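You operate a simulated robot arm through the tools that you are given. There is no shell and no other tool. Be economical: measure what you need, move in short steps, check, and stop when the job is done.

The job below is to be done with a simulated robot arm. You get a single attempt, and the scene is never put back.

TASK
Pile the three cartons from the mat on the base block, tallest lowest.
Fine: shortest on top; slide the block to the fence rail first.

Only the result counts: the job must be done as asked and must still hold three seconds after the hand-in. Knocking over, shifting, dropping, spilling or breaking anything else fails it.

THE ROBOT
A 6-joint arm with a two-finger parallel gripper, fixed in place. Base frame: the origin is at the foot of the arm, x ahead of it, y to its left, z up; the work surface is at about z = 0.88. Lengths are in m, angles in rad, forces in N, time in s.
With the tool pointing down near the work surface it reaches from about 0.24 to 0.64 m from the base axis. Its first joint turns from -1.152 to 1.152 rad. Payload 2.7 kg.
The TCP is the grasp point between the finger pads, 0.023 m short of the fingertips. In the tool frame z runs along the fingers and y along their closing line. Largest opening 0.094 m; finger width 0.038, thickness 0.01; the body of the gripper, 0.054 by 0.096 m, starts 0.039 m behind the TCP.
Orientation is that of the tool frame in the base frame, as a unit quaternion [x, y, z, w]. With the fingers straight down and closing along the base's y, the tool's x points along the base's -x, its y along +y and its z along -z.

THE INTERFACE
- The arm moves only by the tool jog_arm. Its argument "moves" is a list that holds one entry, the list of rows, each a list of 7 numbers: the gripper command, from -1 (shut) to 1 (fully open), values between in proportion, then the shift along the base's x, y, z in units of 30 mm (1.0 is 30 mm), then the turn, a rotation vector about the base's x, y, z in units of 4 degrees (1.0 is 4 degrees). In form: [[[jaw, tx, ty, tz, ax, ay, az], ...]]. A call has 1 to 10 rows; each row shifts and turns the commanded pose from where the row before left it. A call with a number of a shift or a turn outside -1 to 1 is refused whole. A row lasts 0.2 s, in which the tool goes at most 0.05 m and 0.15 rad; a call with a longer step from one row to the next is refused whole, and so is a gripper value outside its range. A pose out of reach is approached as far as the arm can. The call stops where the force on the tool passes 40 N (or 10 N more than at its start, if that is more) or the arm is blocked; 0.2 s more then pass. The fingers move at their own pace (about 0.045 m/s each) and stop on an object; they squeeze with about 40 N. The grip force told is the motor's: it shows also when the fingers shut on nothing. Time passes only in rows, and 0.2 s behind the last, so rows that do not move let the fingers close. It gives the time, the measured TCP pose, the force on the tool (base axes), the opening and the grip force at its end, in the units of the frame above (readings bear some noise), and new pictures: "views" is both (left out), scene, wrist or none.
- Cameras (640 x 400 px; columns grow to the right, rows downward): "scene" is fixed at [0.0723, -0.4274, 1.4173]; the picture's right is [0.79, -0.61, 0.00], its down [-0.28, -0.36, -0.89] and it looks along [0.54, 0.70, -0.46] (base axes); focal length 308 px, centre (320, 200). "wrist" rides on the gripper at [0.086, 0.016, -0.075] in the tool frame; the picture's right is [-0.18, 0.98, 0.00], its down [-0.58, -0.11, -0.81] and it looks along [-0.79, -0.15, 0.59] (tool axes); focal length 243 px, centre (320, 200). There is no depth. A picture from a camera that has moved, and an enlarged one, comes with that camera's place and axes in the base frame and with its lens.
- close_up(camera, box): a new picture of the part [left, top, right, bottom] of that camera's present view, enlarged. The clock stands still meanwhile.
- close_job(): hands the job in; it is judged then, once.

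Work in short steps. Places have to be worked out from the pictures, the camera data and where the tool is seen: move nearer, look again, correct. Check each grasp and each placing, and mend what went wrong. You have 120 turns and 170 pictures in all, those below and enlarged ones among them. Open the gripper and draw the arm clear of the work before you hand the job in, unless the task says otherwise; then end with one line.

The tools are called after "Call:" by a JSON object that holds its "fn" and its "kwargs". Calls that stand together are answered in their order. jog_arm: Moves the arm, as the interface text tells. Its arguments: {"type":"object","properties":{"moves":{"type":"array","items":{"type":"array","items":{"type":"array","items":{"type":"number"}}}},"views":{"type":"string","enum":["both","scene","wrist","none"]}},"required":["moves"]} The other tools are called the same way: close_up (camera, box) takes an enlarged picture of a part of a camera's view; close_job () hands the job in.

At the start:

```text
clock: 0.0
eef_pos: [0.3497, 0.2726, 1.1576]
orientation: [0.0, 1.0, 0.001, 0.0]
contact_force: [0.0, -0.8, 0.3]
gripper_width: 0.0938
finger_force: 0.0
```

scene: 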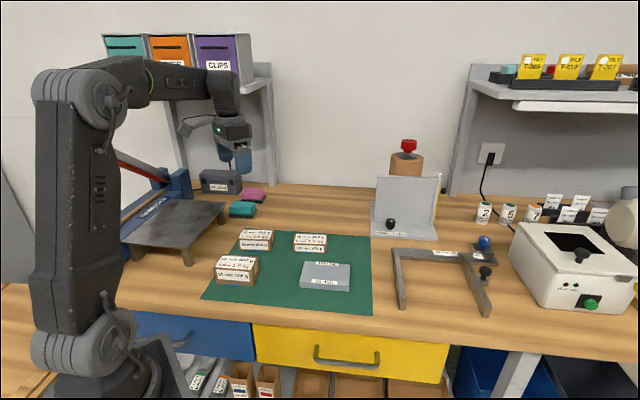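
wrist: 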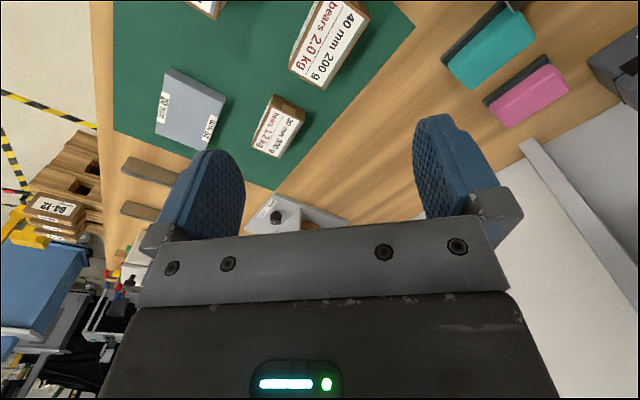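

I see three cartons and a grey block on the green mat, and a fence rail to the right. I'll enlarge these areas to read labels and locate edges.

Call:
{"fn": "close_up", "kwargs": {"camera": "scene", "box": [200, 220, 380, 320]}}

Call:
{"fn": "close_up", "kwargs": {"camera": "scene", "box": [350, 220, 530, 330]}}

Call:
{"fn": "close_up", "kwargs": {"camera": "wrist", "box": [100, 0, 420, 200]}}

```text
3.56 times, centred on (290, 270) of scene
camera zoom: at [0.0723, -0.4274, 1.4173], right [0.79, -0.61, 0.0], down [-0.28, -0.36, -0.89], along [0.54, 0.7, -0.46], focal length 1097 px, centre (427, -49)
```

zoom: 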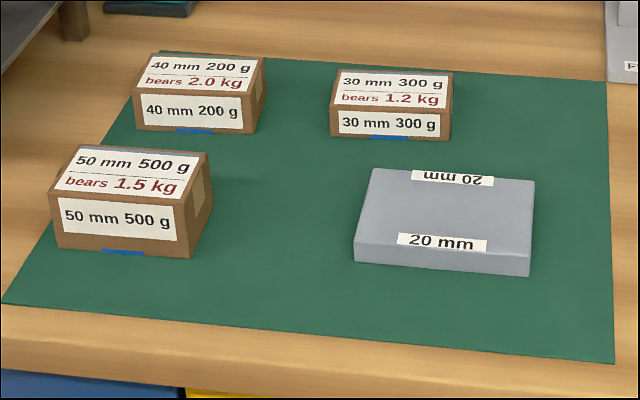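

```text
3.56 times, centred on (440, 275) of scene
camera zoom: at [0.0723, -0.4274, 1.4173], right [0.79, -0.61, 0.0], down [-0.28, -0.36, -0.89], along [0.54, 0.7, -0.46], focal length 1097 px, centre (-107, -67)
```

zoom: 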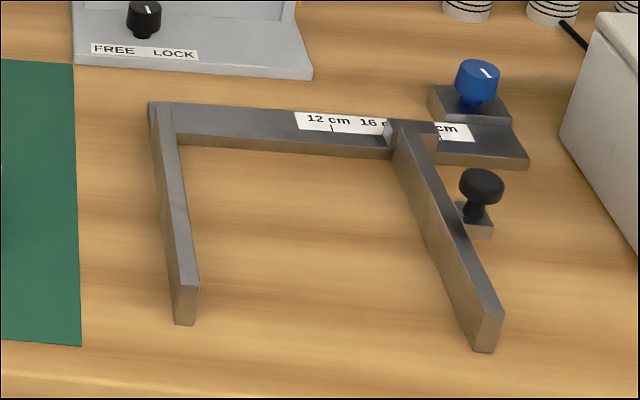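

```text
2.00 times, centred on (260, 100) of wrist
camera zoom: at [0.2649, 0.2885, 1.2322], right [0.18, 0.98, 0.0], down [0.58, -0.11, 0.81], along [0.79, -0.15, -0.59], focal length 485 px, centre (440, 400)
```

zoom: 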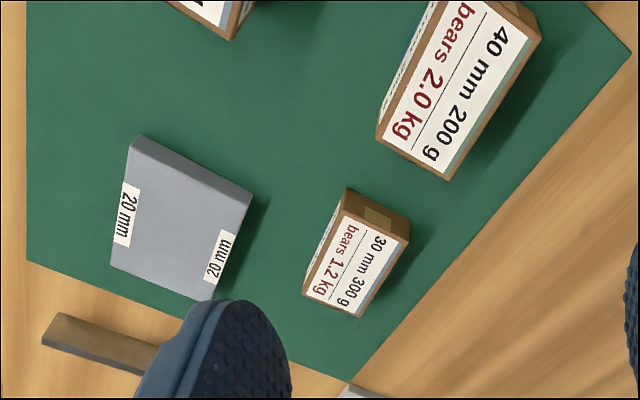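

Carton heights read 50/40/30. I need to identify the "fence rail", so I enlarge the candidates.

Call:
{"fn": "close_up", "kwargs": {"camera": "scene", "box": [360, 160, 460, 250]}}

Call:
{"fn": "close_up", "kwargs": {"camera": "scene", "box": [380, 230, 500, 320]}}

Call:
{"fn": "close_up", "kwargs": {"camera": "scene", "box": [100, 150, 280, 270]}}

```text
4.44 times, centred on (410, 205) of scene
camera zoom: at [0.0723, -0.4274, 1.4173], right [0.79, -0.61, 0.0], down [-0.28, -0.36, -0.89], along [0.54, 0.7, -0.46], focal length 1371 px, centre (-80, 178)
```

zoom: 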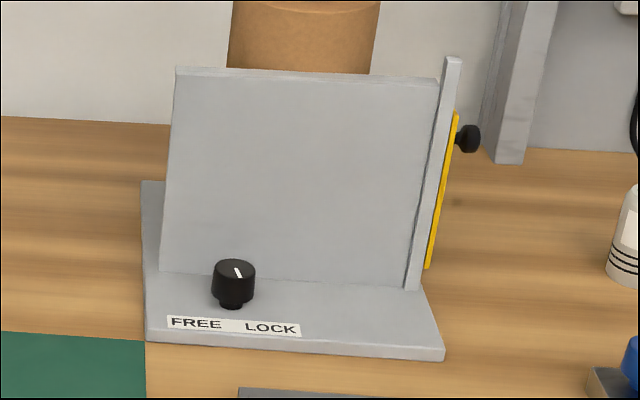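

```text
4.44 times, centred on (440, 275) of scene
camera zoom: at [0.0723, -0.4274, 1.4173], right [0.79, -0.61, 0.0], down [-0.28, -0.36, -0.89], along [0.54, 0.7, -0.46], focal length 1371 px, centre (-213, -133)
```

zoom: 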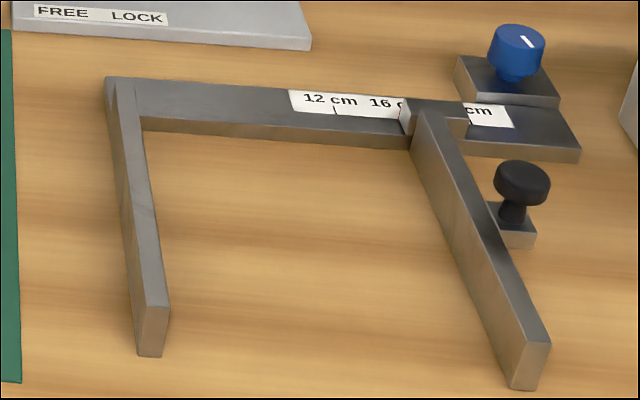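

```text
3.33 times, centred on (190, 210) of scene
camera zoom: at [0.0723, -0.4274, 1.4173], right [0.79, -0.61, 0.0], down [-0.28, -0.36, -0.89], along [0.54, 0.7, -0.46], focal length 1028 px, centre (753, 167)
```

zoom: 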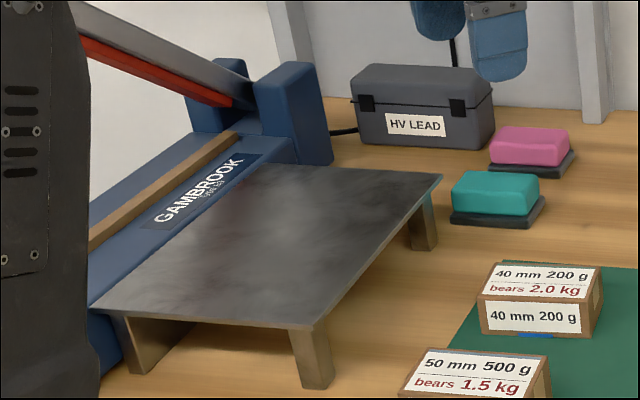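

I read the "fence rail" as the left bar of the U-shaped fixture, the one facing the mat. It runs parallel to the block's short side, about 11 cm away. The block centre is near (0.449, 0.037) and its axes lie at 45°. I move above it while yawing -45°.

Call:
{"fn": "jog_arm", "kwargs": {"moves": [[[1, 0.33, -0.787, -0.3, 0, 0, -1], [1, 0.33, -0.787, -0.3, 0, 0, -1], [1, 0.33, -0.787, -0.3, 0, 0, -1], [1, 0.33, -0.787, -0.3, 0, 0, -1], [1, 0.33, -0.787, -0.3, 0, 0, -1], [1, 0.33, -0.787, -0.3, 0, 0, -1], [1, 0.33, -0.787, -0.3, 0, 0, -1], [1, 0.33, -0.787, -0.3, 0, 0, -1], [1, 0.33, -0.787, -0.3, 0, 0, -1], [1, 0.33, -0.787, -0.3, 0, 0, -1]]], "views": "none"}}

Call:
{"fn": "jog_arm", "kwargs": {"moves": [[[1, 0, 0, 0, 0, 0, -1], [1, 0, 0, 0, 0, 0, -0.25], [1, 0, 0, 0, 0, 0, 0]]]}}

```text
clock: 2.2
eef_pos: [0.4475, 0.0343, 1.0682]
orientation: [0.343, 0.939, 0.001, 0.0]
contact_force: [0.4, 0.0, -1.0]
gripper_width: 0.094
finger_force: 0.1
```

```text
clock: 3.0
eef_pos: [0.4485, 0.0364, 1.0682]
orientation: [0.382, 0.924, 0.001, 0.001]
contact_force: [-0.1, 0.2, -0.2]
gripper_width: 0.0939
finger_force: 0.0
camera wrist: at [0.4001, 0.1081, 1.1419], right [0.83, 0.56, 0.0], down [0.33, -0.49, 0.81], along [0.46, -0.66, -0.59], focal length 243 px, centre (320, 200)
```

scene: 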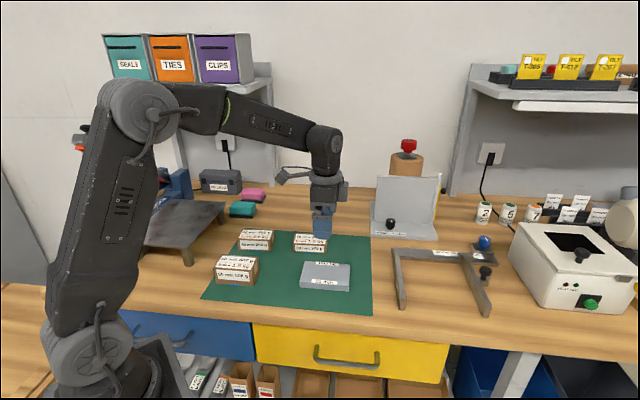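
wrist: 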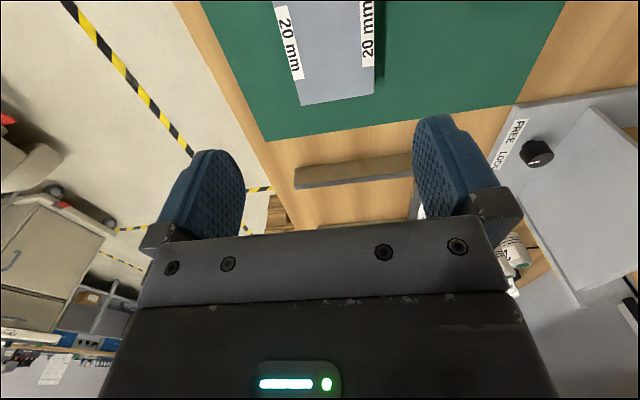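

The wrist view puts the block at about (0.452, 0.039), roughly 80–84 mm wide, and the rail face about 0.112 m further along the (+x, -y) diagonal. I make a small correction and descend to just above it.

Call:
{"fn": "jog_arm", "kwargs": {"moves": [[[1, 0.1, 0.1, -0.8, 0, 0, 0], [1, 0, 0, -0.9, 0, 0, 0], [1, 0, 0, -0.9, 0, 0, 0], [1, 0, 0, -0.9, 0, 0, 0], [1, 0, 0, -0.7, 0, 0, 0], [1, 0, 0, 0, 0, 0, 0]]]}}

Call:
{"fn": "close_up", "kwargs": {"camera": "scene", "box": [270, 200, 410, 310]}}

```text
clock: 4.4
eef_pos: [0.4515, 0.0393, 0.9432]
orientation: [0.383, 0.924, 0.001, 0.0]
contact_force: [0.0, -0.4, 0.4]
gripper_width: 0.0939
finger_force: 0.1
camera wrist: at [0.403, 0.112, 1.0166], right [0.82, 0.57, 0.0], down [0.33, -0.49, 0.81], along [0.46, -0.66, -0.59], focal length 243 px, centre (320, 200)
```

scene: 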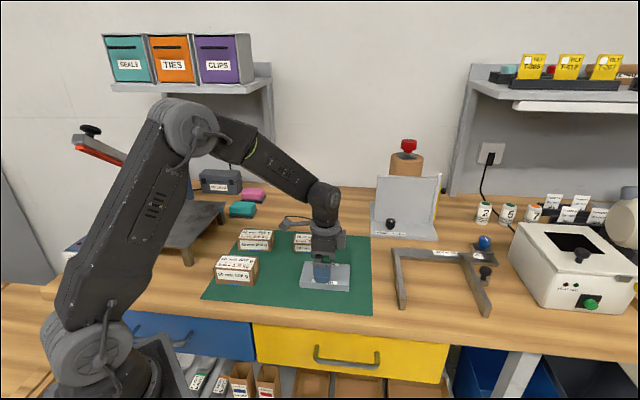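
wrist: 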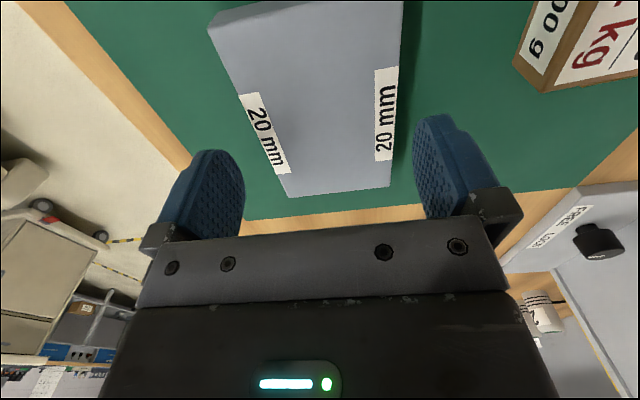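

```text
3.64 times, centred on (340, 255) of scene
camera zoom: at [0.0723, -0.4274, 1.4173], right [0.79, -0.61, 0.0], down [-0.28, -0.36, -0.89], along [0.54, 0.7, -0.46], focal length 1122 px, centre (247, 0)
```

zoom: 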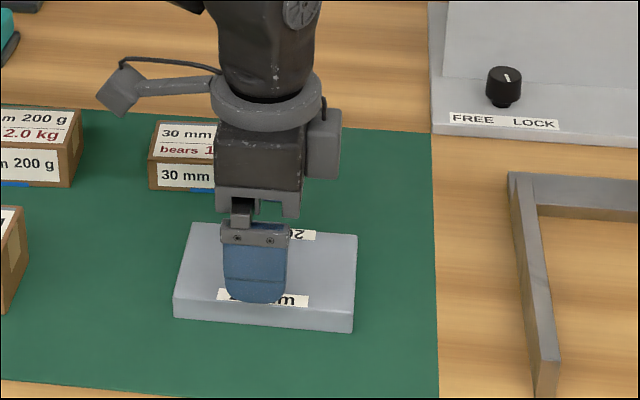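

The block is about 79 mm wide and the gripper centre is about 3 mm off it. I correct that and lower so the fingertips straddle the block just above the mat.

Call:
{"fn": "jog_arm", "kwargs": {"moves": [[[1, 0.08, 0.08, -0.4, 0, 0, 0], [1, 0, 0, -0.4, 0, 0, 0], [1, 0, 0, -0.4, 0, 0, 0], [1, 0, 0, 0, 0, 0, 0]]], "views": "wrist"}}

```text
clock: 5.4
eef_pos: [0.4542, 0.0425, 0.9055]
orientation: [0.382, 0.924, 0.001, 0.001]
contact_force: [-2.0, 0.1, 0.9]
gripper_width: 0.0938
finger_force: 0.1
camera wrist: at [0.4052, 0.1145, 0.9793], right [0.82, 0.57, 0.0], down [0.33, -0.49, 0.81], along [0.46, -0.66, -0.59], focal length 243 px, centre (320, 200)
```

wrist: 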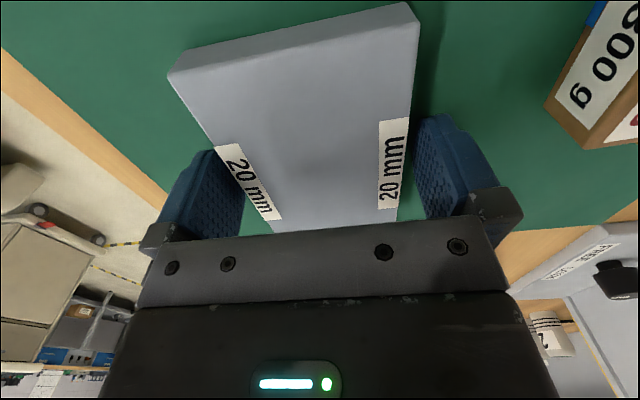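

The fingers straddle the block with no contact. I close on it.

Call:
{"fn": "jog_arm", "kwargs": {"moves": [[[0.6, 0, 0, 0, 0, 0, 0], [0.6, 0, 0, 0, 0, 0, 0], [0.3, 0, 0, 0, 0, 0, 0], [0.3, 0, 0, 0, 0, 0, 0], [0.3, 0, 0, 0, 0, 0, 0]]], "views": "wrist"}}

```text
clock: 6.6
eef_pos: [0.4548, 0.0419, 0.9053]
orientation: [0.383, 0.924, 0.001, 0.001]
contact_force: [1.3, -0.2, -0.2]
gripper_width: 0.0789
finger_force: 40.1
camera wrist: at [0.4053, 0.1145, 0.9794], right [0.82, 0.57, 0.0], down [0.33, -0.49, 0.81], along [0.46, -0.66, -0.59], focal length 243 px, centre (320, 200)
```

wrist: 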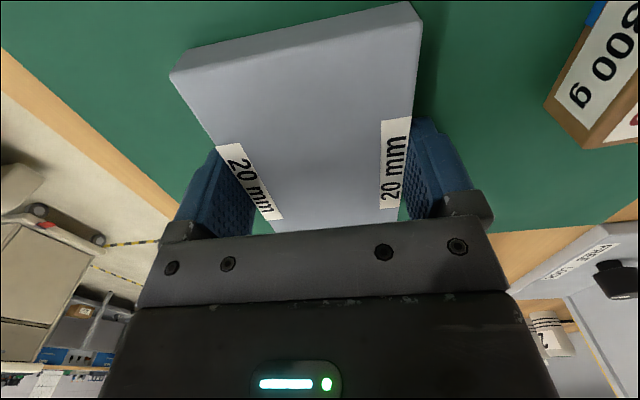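

The block is held at 79 mm. I slide it along the diagonal about 95 mm, stopping short of the rail.

Call:
{"fn": "jog_arm", "kwargs": {"moves": [[[0.3, 0.32, -0.32, 0, 0, 0, 0], [0.3, 0.32, -0.32, 0, 0, 0, 0], [0.3, 0.32, -0.32, 0, 0, 0, 0], [0.3, 0.32, -0.32, 0, 0, 0, 0], [0.3, 0.32, -0.32, 0, 0, 0, 0], [0.3, 0.32, -0.32, 0, 0, 0, 0], [0.3, 0.32, -0.32, 0, 0, 0, 0], [0.3, 0, 0, 0, 0, 0, 0]]], "views": "wrist"}}

Call:
{"fn": "close_up", "kwargs": {"camera": "scene", "box": [320, 235, 440, 320]}}

```text
clock: 8.4
eef_pos: [0.5229, -0.0251, 0.9046]
orientation: [0.383, 0.924, 0.001, 0.0]
contact_force: [0.1, -0.7, -0.2]
gripper_width: 0.0792
finger_force: 39.7
camera wrist: at [0.4734, 0.0473, 0.9795], right [0.82, 0.57, 0.0], down [0.33, -0.49, 0.81], along [0.46, -0.66, -0.59], focal length 243 px, centre (320, 200)
```

wrist: 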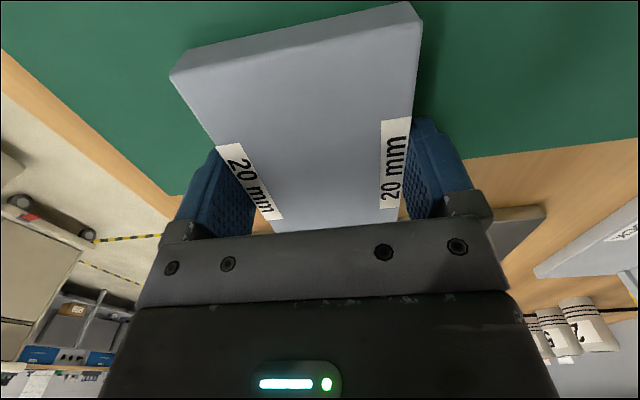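

```text
4.71 times, centred on (380, 278) of scene
camera zoom: at [0.0723, -0.4275, 1.4173], right [0.79, -0.61, 0.0], down [-0.28, -0.36, -0.89], along [0.54, 0.7, -0.46], focal length 1451 px, centre (38, -165)
```

zoom: 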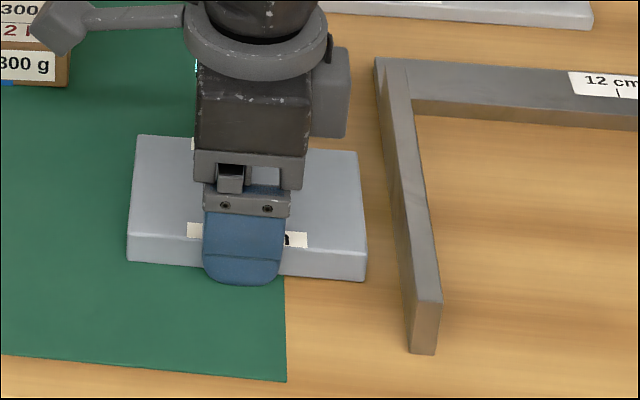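

The computed gap is about 17 mm, with the block's edge parallel to the rail. I advance 11 mm more slowly, then look.

Call:
{"fn": "jog_arm", "kwargs": {"moves": [[[0.3, 0.065, -0.065, 0, 0, 0, 0], [0.3, 0.065, -0.065, 0, 0, 0, 0], [0.3, 0.065, -0.065, 0, 0, 0, 0], [0.3, 0.065, -0.065, 0, 0, 0, 0], [0.3, 0, 0, 0, 0, 0, 0]]], "views": "none"}}

Call:
{"fn": "close_up", "kwargs": {"camera": "scene", "box": [370, 240, 430, 310]}}

```text
clock: 9.6
eef_pos: [0.5303, -0.0353, 0.9066]
orientation: [0.383, 0.924, 0.001, 0.001]
contact_force: [0.7, 0.0, 0.5]
gripper_width: 0.0789
finger_force: 40.6
```

```text
5.71 times, centred on (400, 275) of scene
camera zoom: at [0.0723, -0.4275, 1.4173], right [0.79, -0.61, 0.0], down [-0.28, -0.36, -0.89], along [0.54, 0.7, -0.46], focal length 1762 px, centre (-137, -229)
```

zoom: 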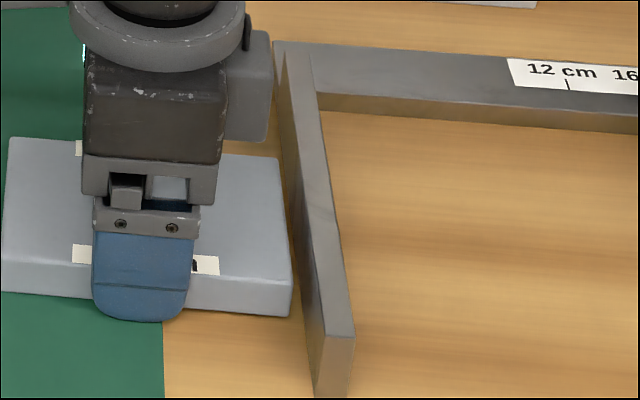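

About 4–5 mm of gap remains. I advance in 1 mm rows while watching the force.

Call:
{"fn": "jog_arm", "kwargs": {"moves": [[[0.3, 0.024, -0.024, 0, 0, 0, 0], [0.3, 0.024, -0.024, 0, 0, 0, 0], [0.3, 0.024, -0.024, 0, 0, 0, 0], [0.3, 0.024, -0.024, 0, 0, 0, 0], [0.3, 0, 0, 0, 0, 0, 0]]], "views": "none"}}

Call:
{"fn": "close_up", "kwargs": {"camera": "scene", "box": [385, 245, 425, 310]}}

```text
clock: 10.8
eef_pos: [0.5327, -0.0366, 0.9054]
orientation: [0.383, 0.924, 0.001, 0.0]
contact_force: [-1.2, 0.4, -0.1]
gripper_width: 0.0788
finger_force: 39.9
```

```text
6.15 times, centred on (405, 278) of scene
camera zoom: at [0.0723, -0.4275, 1.4173], right [0.79, -0.61, 0.0], down [-0.28, -0.36, -0.89], along [0.54, 0.7, -0.46], focal length 1898 px, centre (-203, -277)
```

zoom: 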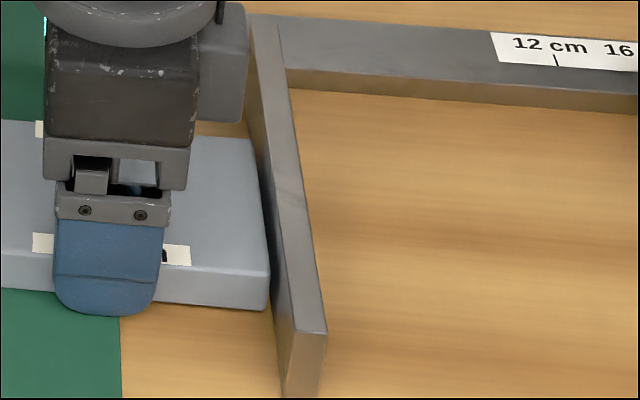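

About 1.5 mm remains and there is no contact force yet. I continue in half-millimetre rows.

Call:
{"fn": "jog_arm", "kwargs": {"moves": [[[0.3, 0.012, -0.012, 0, 0, 0, 0], [0.3, 0.012, -0.012, 0, 0, 0, 0], [0.3, 0.012, -0.012, 0, 0, 0, 0], [0.3, 0, 0, 0, 0, 0, 0]]], "views": "none"}}

Call:
{"fn": "close_up", "kwargs": {"camera": "scene", "box": [388, 260, 412, 300]}}

```text
clock: 11.8
eef_pos: [0.5347, -0.0367, 0.9069]
orientation: [0.383, 0.924, 0.001, 0.0]
contact_force: [-0.1, -1.1, 0.7]
gripper_width: 0.0789
finger_force: 39.7
```

```text
10.00 times, centred on (400, 280) of scene
camera zoom: at [0.0723, -0.4275, 1.4173], right [0.79, -0.61, 0.0], down [-0.28, -0.36, -0.89], along [0.54, 0.7, -0.46], focal length 3084 px, centre (-480, -600)
```

zoom: 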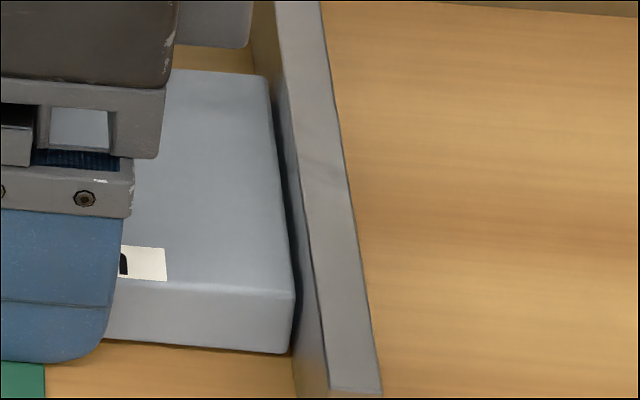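

The gap is now under a millimetre. I nudge a little more until the force reading shows a light touch.

Call:
{"fn": "jog_arm", "kwargs": {"moves": [[[0.3, 0.012, -0.012, 0, 0, 0, 0], [0.3, 0.012, -0.012, 0, 0, 0, 0], [0.3, 0, 0, 0, 0, 0, 0]]], "views": "none"}}

Call:
{"fn": "close_up", "kwargs": {"camera": "scene", "box": [388, 260, 412, 300]}}

```text
clock: 12.6
eef_pos: [0.5339, -0.0385, 0.9059]
orientation: [0.383, 0.924, 0.001, 0.0]
contact_force: [-0.9, 0.7, 0.1]
gripper_width: 0.0789
finger_force: 39.6
```

```text
10.00 times, centred on (400, 280) of scene
camera zoom: at [0.0723, -0.4274, 1.4173], right [0.79, -0.61, 0.0], down [-0.28, -0.36, -0.89], along [0.54, 0.7, -0.46], focal length 3084 px, centre (-480, -600)
```

zoom: 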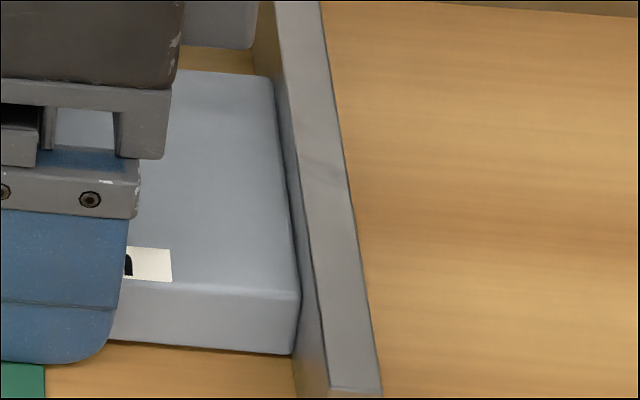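

It is almost flush with no force yet, so I make one more small nudge.

Call:
{"fn": "jog_arm", "kwargs": {"moves": [[[0.3, 0.01, -0.01, 0, 0, 0, 0], [0.3, 0.01, -0.01, 0, 0, 0, 0], [0.3, 0, 0, 0, 0, 0, 0]]], "views": "none"}}

Call:
{"fn": "close_up", "kwargs": {"camera": "scene", "box": [388, 260, 412, 300]}}

```text
clock: 13.4
eef_pos: [0.5356, -0.0395, 0.906]
orientation: [0.382, 0.924, 0.001, 0.0]
contact_force: [-6.1, 4.1, 1.7]
gripper_width: 0.0787
finger_force: 39.5
```

```text
10.00 times, centred on (400, 280) of scene
camera zoom: at [0.0722, -0.4274, 1.4173], right [0.79, -0.61, 0.0], down [-0.28, -0.36, -0.89], along [0.54, 0.7, -0.46], focal length 3084 px, centre (-480, -600)
```

zoom: 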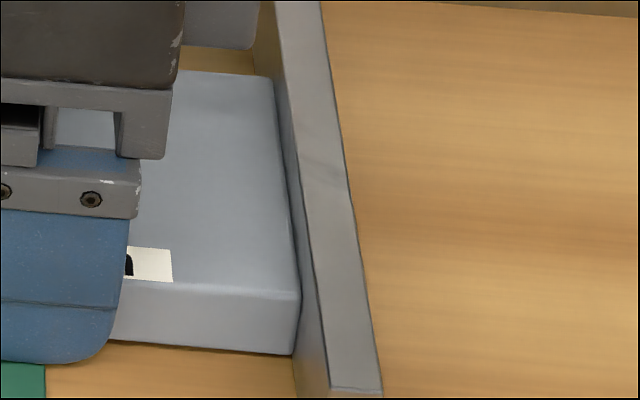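

The force shows a light 7 N touch and the rail has not moved, so the block is flush. I release and lift straight up.

Call:
{"fn": "jog_arm", "kwargs": {"moves": [[[1, 0, 0, 0, 0, 0, 0], [1, 0, 0, 0, 0, 0, 0], [1, 0, 0, 0, 0, 0, 0], [1, 0, 0, 1, 0, 0, 0], [1, 0, 0, 1, 0, 0, 0], [1, 0, 0, 1, 0, 0, 0], [1, 0, 0, 1, 0, 0, 0]]], "views": "none"}}

Call:
{"fn": "jog_arm", "kwargs": {"moves": [[[1, -0.86, 0.715, 0, 0, 0, 0], [1, -0.86, 0.715, 0, 0, 0, 0], [1, -0.86, 0.715, 0, 0, 0, 0], [1, -0.86, 0.715, 0, 0, 0, 0], [1, -0.86, 0.715, 0, 0, 0, 0], [1, -0.86, 0.715, 0, 0, 0, 0], [1, -0.86, 0.715, 0, 0, 0, 0], [1, -0.86, 0.715, 0, 0, 0, 0], [1, -0.86, 0.715, 0, 0, 0, 0], [1, -0.86, 0.715, 0, 0, 0, 0]]]}}

Call:
{"fn": "close_up", "kwargs": {"camera": "scene", "box": [300, 230, 440, 320]}}

Call:
{"fn": "close_up", "kwargs": {"camera": "scene", "box": [190, 210, 300, 300]}}

```text
clock: 15.0
eef_pos: [0.5344, -0.0379, 1.0264]
orientation: [0.383, 0.924, 0.001, 0.001]
contact_force: [-1.1, 0.7, 0.0]
gripper_width: 0.0941
finger_force: 0.0
```

```text
clock: 17.2
eef_pos: [0.2768, 0.1758, 1.0268]
orientation: [0.382, 0.924, 0.001, 0.0]
contact_force: [-0.8, 0.3, -0.6]
gripper_width: 0.0941
finger_force: 0.2
camera wrist: at [0.228, 0.2481, 1.1006], right [0.82, 0.57, 0.0], down [0.33, -0.49, 0.81], along [0.46, -0.66, -0.59], focal length 243 px, centre (320, 200)
```

scene: 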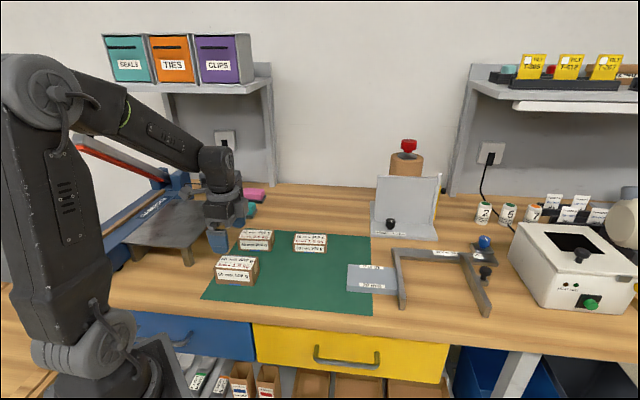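
wrist: 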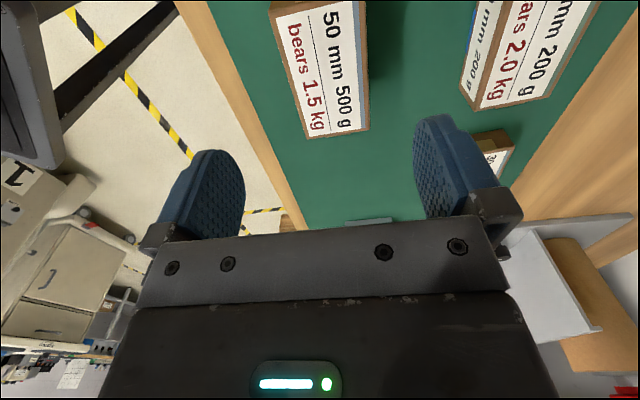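

```text
4.44 times, centred on (370, 275) of scene
camera zoom: at [0.0723, -0.4275, 1.4173], right [0.79, -0.61, 0.0], down [-0.28, -0.36, -0.89], along [0.54, 0.7, -0.46], focal length 1371 px, centre (98, -133)
```

zoom: 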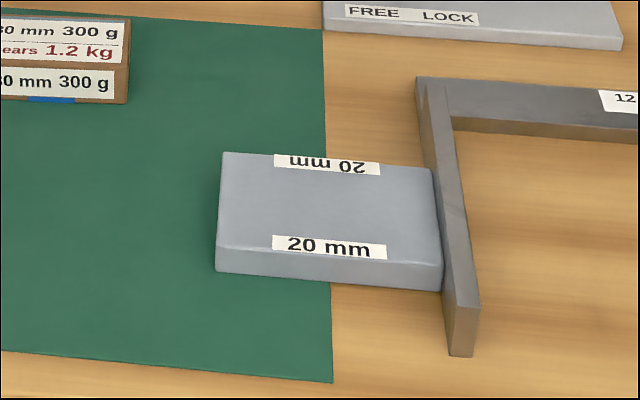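

```text
4.44 times, centred on (245, 255) of scene
camera zoom: at [0.0723, -0.4275, 1.4173], right [0.79, -0.61, 0.0], down [-0.28, -0.36, -0.89], along [0.54, 0.7, -0.46], focal length 1371 px, centre (653, -44)
```

zoom: 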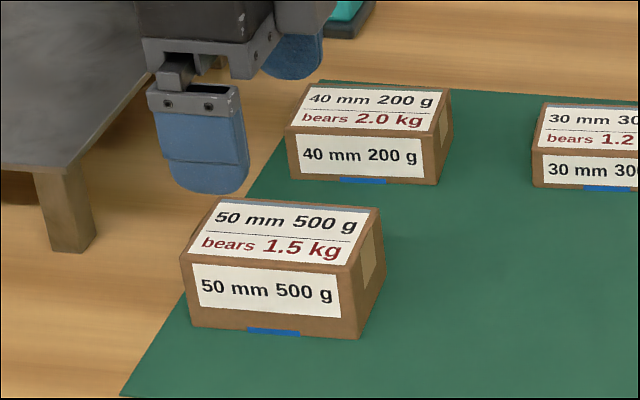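

The block sits flush against the rail. Corrected from the wrist view, the 50 mm carton is 6 mm off across the closing direction, so I adjust and lower partway.

Call:
{"fn": "jog_arm", "kwargs": {"moves": [[[1, 0.16, 0.16, -0.6, 0, 0, 0], [1, 0, 0, -0.8, 0, 0, 0], [1, 0, 0, -0.6, 0, 0, 0], [1, 0, 0, 0, 0, 0, 0]]]}}

```text
clock: 18.2
eef_pos: [0.2816, 0.1812, 0.9655]
orientation: [0.383, 0.924, 0.0, 0.001]
contact_force: [0.6, 0.7, -0.6]
gripper_width: 0.094
finger_force: 0.1
camera wrist: at [0.233, 0.2533, 1.0401], right [0.82, 0.57, 0.0], down [0.33, -0.49, 0.81], along [0.46, -0.66, -0.59], focal length 243 px, centre (320, 200)
```

scene: 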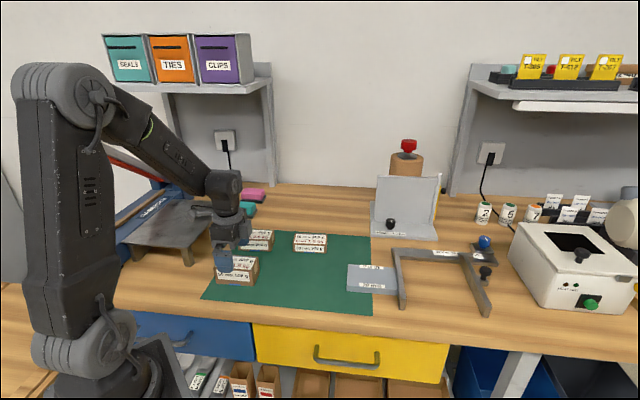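
wrist: 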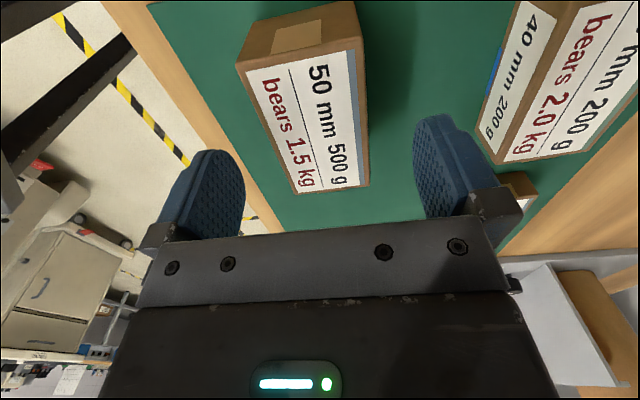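

It is well straddled, with offsets of only a few millimetres. I fine-correct, descend to z≈0.908 and close.

Call:
{"fn": "jog_arm", "kwargs": {"moves": [[[1, 0.05, -0.15, -0.5, 0, 0, 0], [1, 0, 0, -0.5, 0, 0, 0], [1, 0, 0, -0.5, 0, 0, 0], [1, 0, 0, -0.42, 0, 0, 0], [1, 0, 0, 0, 0, 0, 0]]], "views": "wrist"}}

Call:
{"fn": "close_up", "kwargs": {"camera": "scene", "box": [170, 190, 310, 310]}}

```text
clock: 19.4
eef_pos: [0.2829, 0.1753, 0.9082]
orientation: [0.382, 0.924, 0.001, 0.0]
contact_force: [-0.2, -0.2, -0.2]
gripper_width: 0.0939
finger_force: 0.1
camera wrist: at [0.2341, 0.2482, 0.9825], right [0.82, 0.57, 0.0], down [0.33, -0.49, 0.81], along [0.46, -0.66, -0.59], focal length 243 px, centre (320, 200)
```

wrist: 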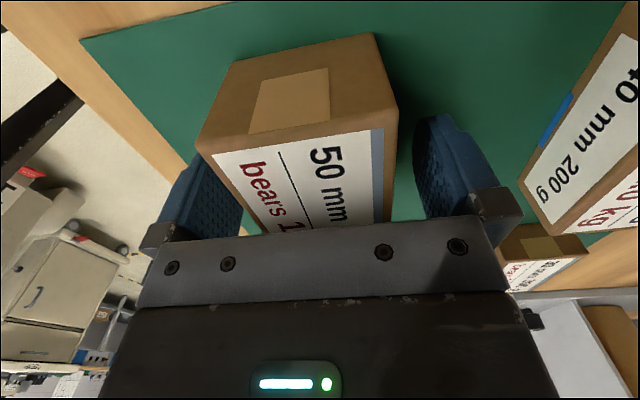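

```text
3.33 times, centred on (240, 250) of scene
camera zoom: at [0.0723, -0.4274, 1.4173], right [0.79, -0.61, 0.0], down [-0.28, -0.36, -0.89], along [0.54, 0.7, -0.46], focal length 1028 px, centre (587, 33)
```

zoom: 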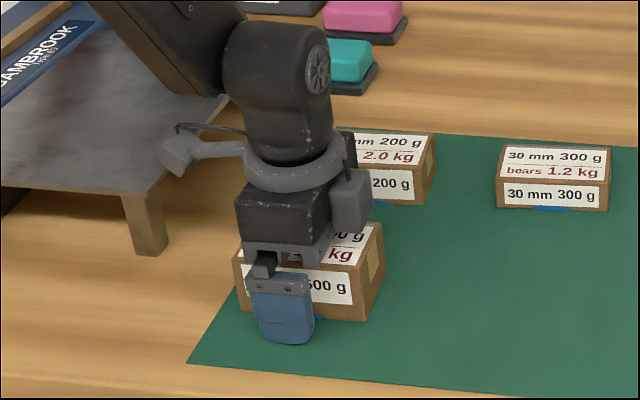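

The fingers are around the carton and clear of it. I close, then check the width.

Call:
{"fn": "jog_arm", "kwargs": {"moves": [[[-0.2, 0, 0, 0, 0, 0, 0], [-0.2, 0, 0, 0, 0, 0, 0], [-0.2, 0, 0, 0, 0, 0, 0], [-0.2, 0, 0, 0, 0, 0, 0], [-0.2, 0, 0, 0, 0, 0, 0]]], "views": "none"}}

Call:
{"fn": "jog_arm", "kwargs": {"moves": [[[-0.2, 0, 0, 0.3, 0, 0, 0], [-0.2, 0, 0, 1, 0, 0, 0], [-0.2, 0, 0, 1, 0, 0, 0], [-0.2, 0, 0, 1, 0, 0, 0], [-0.2, 0, 0, 0, 0, 0, 0]]]}}

```text
clock: 20.6
eef_pos: [0.2833, 0.1759, 0.9083]
orientation: [0.381, 0.925, 0.001, 0.001]
contact_force: [4.5, 2.7, 1.5]
gripper_width: 0.0559
finger_force: 40.6
```

```text
clock: 21.8
eef_pos: [0.2841, 0.1743, 1.0085]
orientation: [0.383, 0.924, 0.0, 0.0]
contact_force: [-0.1, 0.3, 0.0]
gripper_width: 0.0377
finger_force: 0.0
camera wrist: at [0.2361, 0.2475, 1.0832], right [0.82, 0.57, 0.0], down [0.33, -0.49, 0.81], along [0.46, -0.66, -0.59], focal length 243 px, centre (320, 200)
```

scene: 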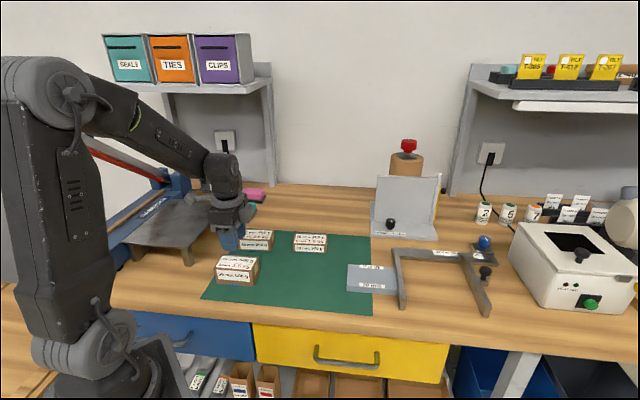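
wrist: 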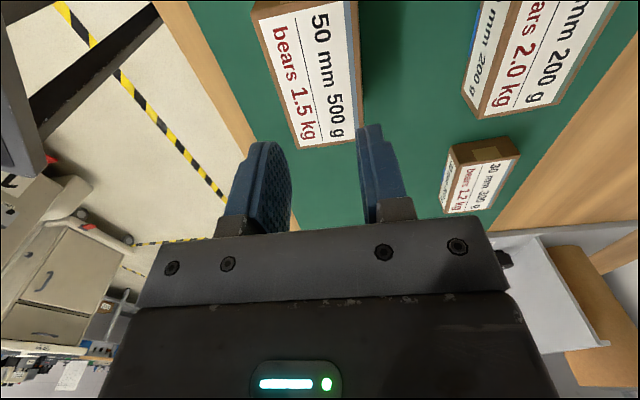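

The fingers came up empty: the carton slipped out on the lift. I inspect where it sits now and its surface, including that blue strip.

Call:
{"fn": "close_up", "kwargs": {"camera": "scene", "box": [200, 240, 280, 295]}}

Call:
{"fn": "close_up", "kwargs": {"camera": "wrist", "box": [220, 0, 420, 160]}}

```text
7.27 times, centred on (240, 268) of scene
camera zoom: at [0.0723, -0.4275, 1.4173], right [0.79, -0.61, 0.0], down [-0.28, -0.36, -0.89], along [0.54, 0.7, -0.46], focal length 2243 px, centre (902, -291)
```

zoom: 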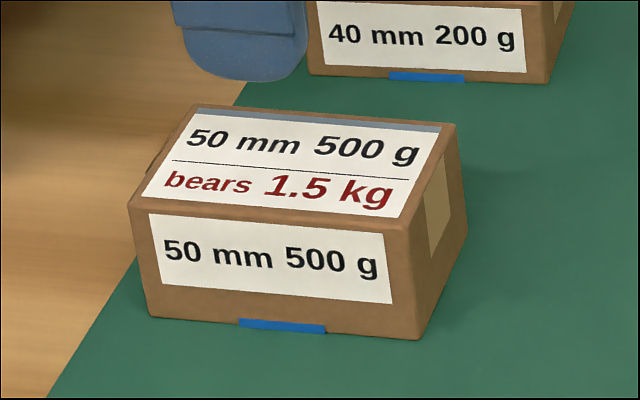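

```text
2.50 times, centred on (320, 80) of wrist
camera zoom: at [0.2361, 0.2475, 1.0832], right [0.82, 0.57, 0.0], down [0.33, -0.49, 0.81], along [0.46, -0.66, -0.59], focal length 606 px, centre (320, 500)
```

zoom: 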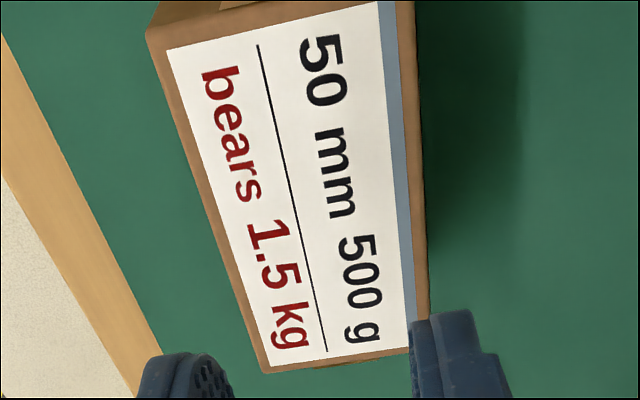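

The carton is still in place, at about (0.279, 0.1755) and yawed some 1–2° from my grip. I reopen and go back down slightly deeper with a 1.5° yaw correction, then lift slowly.

Call:
{"fn": "jog_arm", "kwargs": {"moves": [[[1, 0, 0, 0, 0, 0, 0.4], [1, -0.08, 0, 0, 0, 0, 0], [1, 0, 0, 0, 0, 0, 0], [1, 0, 0, -1, 0, 0, 0], [1, 0, 0, -1, 0, 0, 0], [1, 0, 0, -0.8, 0, 0, 0], [1, 0, 0, -0.6, 0, 0, 0], [1, 0, 0, 0, 0, 0, 0]]], "views": "wrist"}}

Call:
{"fn": "jog_arm", "kwargs": {"moves": [[[-1, 0, 0, 0, 0, 0, 0], [-1, 0, 0, 0, 0, 0, 0], [-1, 0, 0, 0, 0, 0, 0], [-1, 0, 0, 0, 0, 0, 0], [-1, 0, 0, 0, 0, 0, 0], [-1, 0, 0, 0, 0, 0, 0]]], "views": "wrist"}}

Call:
{"fn": "close_up", "kwargs": {"camera": "scene", "box": [190, 220, 290, 295]}}

```text
clock: 23.6
eef_pos: [0.2812, 0.1762, 0.9063]
orientation: [0.369, 0.929, 0.001, 0.001]
contact_force: [-0.8, -1.6, 2.7]
gripper_width: 0.0939
finger_force: 0.0
camera wrist: at [0.2304, 0.2475, 0.9793], right [0.81, 0.59, 0.0], down [0.35, -0.48, 0.81], along [0.48, -0.65, -0.59], focal length 243 px, centre (320, 200)
```

wrist: 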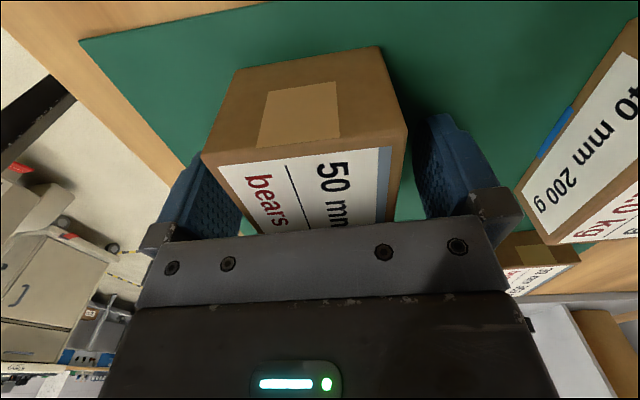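

```text
clock: 25.0
eef_pos: [0.2825, 0.1763, 0.9059]
orientation: [0.37, 0.929, 0.001, 0.001]
contact_force: [1.0, 5.3, 1.3]
gripper_width: 0.0556
finger_force: 40.2
camera wrist: at [0.2306, 0.2478, 0.9795], right [0.81, 0.59, 0.0], down [0.35, -0.48, 0.81], along [0.48, -0.65, -0.59], focal length 243 px, centre (320, 200)
```

wrist: 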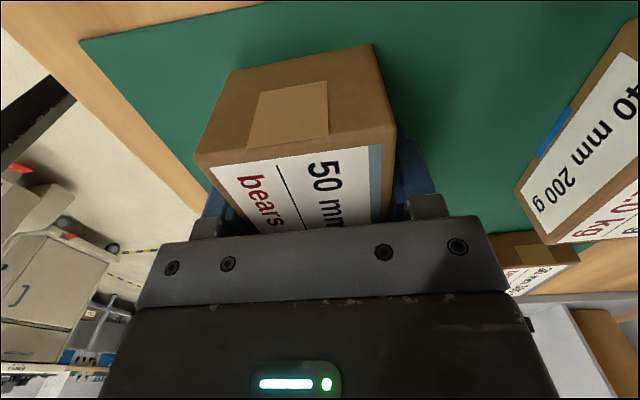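

```text
5.33 times, centred on (240, 258) of scene
camera zoom: at [0.0723, -0.4273, 1.4173], right [0.79, -0.61, 0.0], down [-0.28, -0.36, -0.89], along [0.54, 0.7, -0.46], focal length 1645 px, centre (747, -107)
```

zoom: 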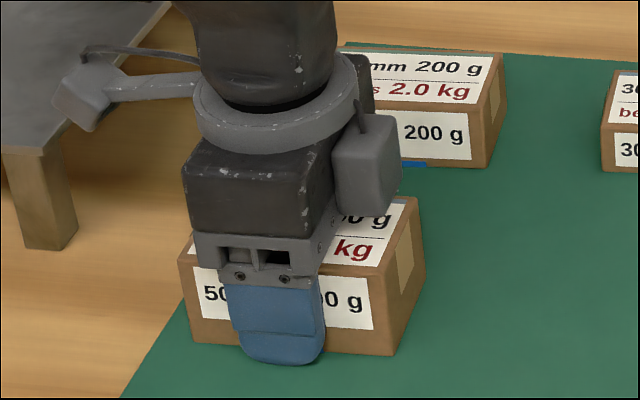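

It is gripped at 55.6 mm. I lift slowly by about 10 mm and check whether it comes along.

Call:
{"fn": "jog_arm", "kwargs": {"moves": [[[-1, 0, 0, 0.08, 0, 0, 0], [-1, 0, 0, 0.08, 0, 0, 0], [-1, 0, 0, 0.08, 0, 0, 0], [-1, 0, 0, 0, 0, 0, 0]]], "views": "wrist"}}

Call:
{"fn": "close_up", "kwargs": {"camera": "scene", "box": [190, 220, 290, 295]}}

```text
clock: 26.0
eef_pos: [0.2818, 0.1777, 0.9118]
orientation: [0.37, 0.929, 0.001, 0.001]
contact_force: [0.2, 0.5, -4.3]
gripper_width: 0.0558
finger_force: 40.1
camera wrist: at [0.2304, 0.2476, 0.9866], right [0.81, 0.59, 0.0], down [0.35, -0.48, 0.81], along [0.48, -0.65, -0.59], focal length 243 px, centre (320, 200)
```

wrist: 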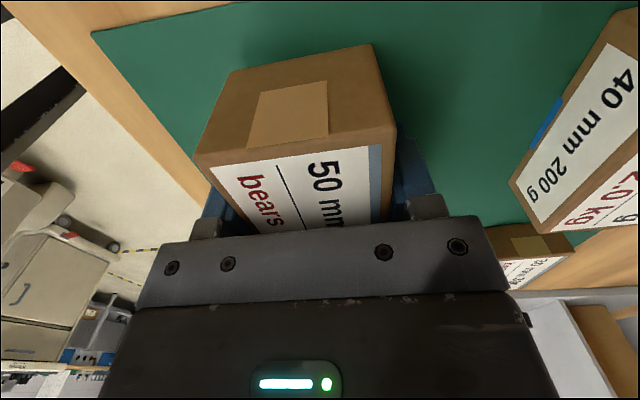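

```text
5.33 times, centred on (240, 258) of scene
camera zoom: at [0.0724, -0.4274, 1.4173], right [0.79, -0.61, 0.0], down [-0.28, -0.36, -0.89], along [0.54, 0.7, -0.46], focal length 1645 px, centre (747, -107)
```

zoom: 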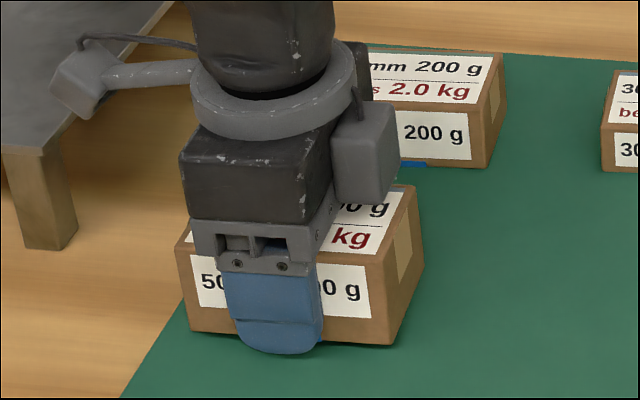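

It holds this time, with the weight showing as -4.3 N. I keep lifting gently to clear the other items.

Call:
{"fn": "jog_arm", "kwargs": {"moves": [[[-1, 0, 0, 0.1, 0, 0, 0], [-1, 0, 0, 0.2, 0, 0, 0], [-1, 0, 0, 0.3, 0, 0, 0], [-1, 0, 0, 0.4, 0, 0, 0], [-1, 0, 0, 0.4, 0, 0, 0], [-1, 0, 0, 0.4, 0, 0, 0], [-1, 0, 0, 0.3, 0, 0, 0], [-1, 0, 0, 0.2, 0, 0, 0], [-1, 0, 0, 0, 0, 0, 0]]]}}

```text
clock: 28.0
eef_pos: [0.2819, 0.1751, 0.9804]
orientation: [0.37, 0.929, 0.001, 0.001]
contact_force: [0.1, -0.2, -4.3]
gripper_width: 0.0559
finger_force: 39.9
camera wrist: at [0.2305, 0.2467, 1.0553], right [0.81, 0.59, 0.0], down [0.35, -0.48, 0.81], along [0.48, -0.65, -0.59], focal length 243 px, centre (320, 200)
```

scene: 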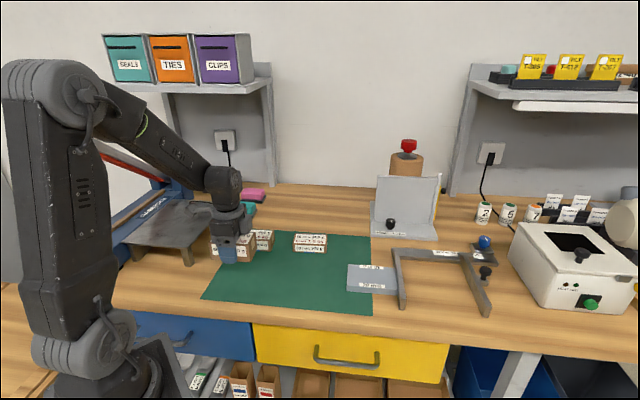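
wrist: 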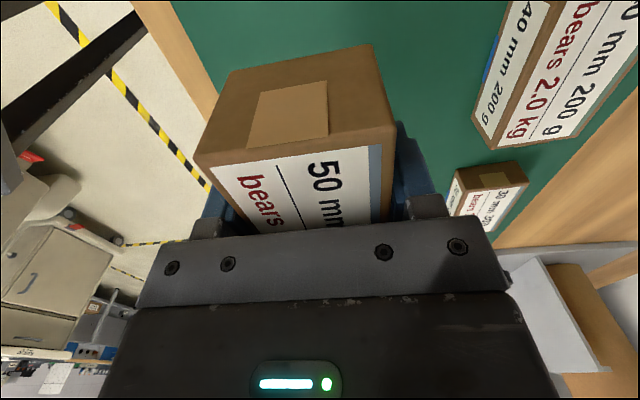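

The carton is held level, with its centre about 3.5 mm ahead of the TCP. I carry it smoothly toward the block centre (~0.535, -0.039), removing the 1.6° yaw on the way.

Call:
{"fn": "jog_arm", "kwargs": {"moves": [[[-1, 0.15, -0.127, 0, 0, 0, 0], [-1, 0.35, -0.295, 0, 0, 0, 0], [-1, 0.5, -0.422, 0, 0, 0, -0.1], [-1, 0.6, -0.507, 0, 0, 0, -0.1], [-1, 0.6, -0.507, 0, 0, 0, -0.1], [-1, 0.6, -0.507, 0, 0, 0, -0.1], [-1, 0.6, -0.507, 0, 0, 0, 0], [-1, 0.6, -0.507, 0, 0, 0, 0], [-1, 0.6, -0.507, 0, 0, 0, 0], [-1, 0.5, -0.422, 0, 0, 0, 0]]], "views": "none"}}

Call:
{"fn": "jog_arm", "kwargs": {"moves": [[[-1, 0.5, -0.422, 0, 0, 0, 0], [-1, 0.6, -0.507, 0, 0, 0, 0], [-1, 0.6, -0.507, 0, 0, 0, 0], [-1, 0.6, -0.507, 0, 0, 0, 0], [-1, 0.5, -0.422, 0, 0, 0, 0], [-1, 0.3, -0.253, 0, 0, 0, 0], [-1, 0.15, -0.13, 0, 0, 0, 0], [-1, 0, 0, 0, 0, 0, 0]]]}}

Call:
{"fn": "close_up", "kwargs": {"camera": "scene", "box": [310, 210, 450, 320]}}

```text
clock: 30.2
eef_pos: [0.4342, 0.0456, 0.9801]
orientation: [0.382, 0.924, 0.001, 0.0]
contact_force: [-0.8, -0.1, -4.9]
gripper_width: 0.056
finger_force: 40.0
```

```text
clock: 32.0
eef_pos: [0.5326, -0.0359, 0.9815]
orientation: [0.382, 0.924, 0.001, 0.0]
contact_force: [0.3, 0.7, -5.3]
gripper_width: 0.0558
finger_force: 40.2
camera wrist: at [0.4829, 0.0365, 1.0558], right [0.82, 0.57, 0.0], down [0.33, -0.49, 0.81], along [0.46, -0.66, -0.59], focal length 243 px, centre (320, 200)
```

scene: 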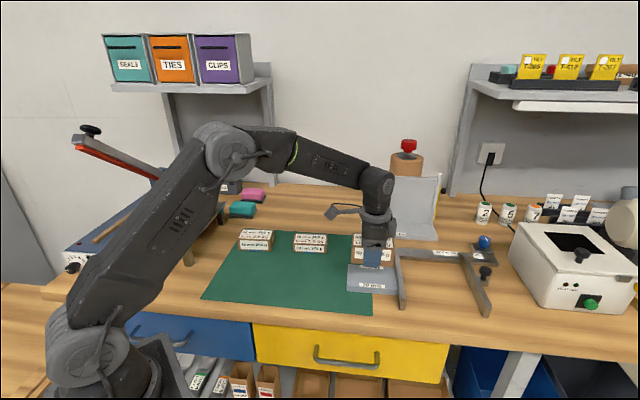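
wrist: 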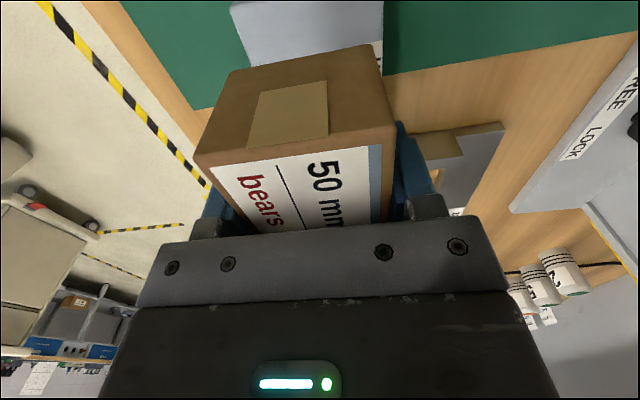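

```text
3.64 times, centred on (380, 265) of scene
camera zoom: at [0.0724, -0.4275, 1.4173], right [0.79, -0.61, 0.0], down [-0.28, -0.36, -0.89], along [0.54, 0.7, -0.46], focal length 1122 px, centre (102, -36)
```

zoom: 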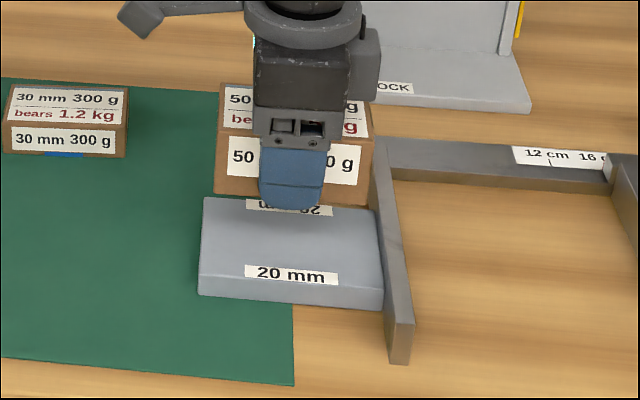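

The carton is aligned over the block. I lower it to just above the surface.

Call:
{"fn": "jog_arm", "kwargs": {"moves": [[[-1, 0, 0, -0.2, 0, 0, 0], [-1, 0, 0, -0.4, 0, 0, 0], [-1, 0, 0, -0.4, 0, 0, 0], [-1, 0, 0, -0.4, 0, 0, 0], [-1, 0, 0, -0.2, 0, 0, 0], [-1, 0, 0, 0, 0, 0, 0]]], "views": "wrist"}}

Call:
{"fn": "close_up", "kwargs": {"camera": "scene", "box": [330, 220, 430, 310]}}

```text
clock: 33.4
eef_pos: [0.5328, -0.036, 0.9332]
orientation: [0.383, 0.924, 0.001, 0.001]
contact_force: [0.4, 0.1, -4.7]
gripper_width: 0.0558
finger_force: 40.1
camera wrist: at [0.4837, 0.0365, 1.0075], right [0.82, 0.57, 0.0], down [0.33, -0.49, 0.81], along [0.46, -0.66, -0.59], focal length 243 px, centre (320, 200)
```

wrist: 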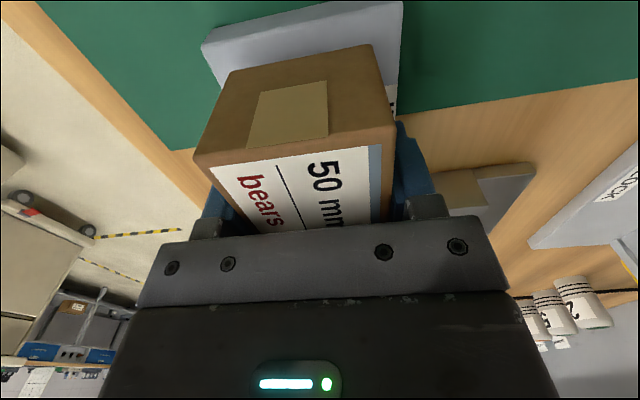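

```text
4.44 times, centred on (380, 265) of scene
camera zoom: at [0.0724, -0.4275, 1.4173], right [0.79, -0.61, 0.0], down [-0.28, -0.36, -0.89], along [0.54, 0.7, -0.46], focal length 1371 px, centre (53, -89)
```

zoom: 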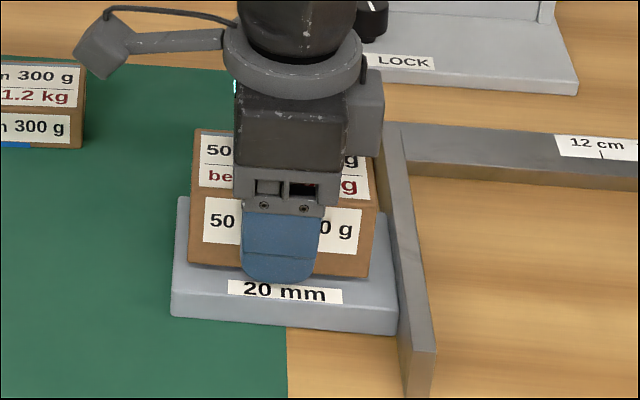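

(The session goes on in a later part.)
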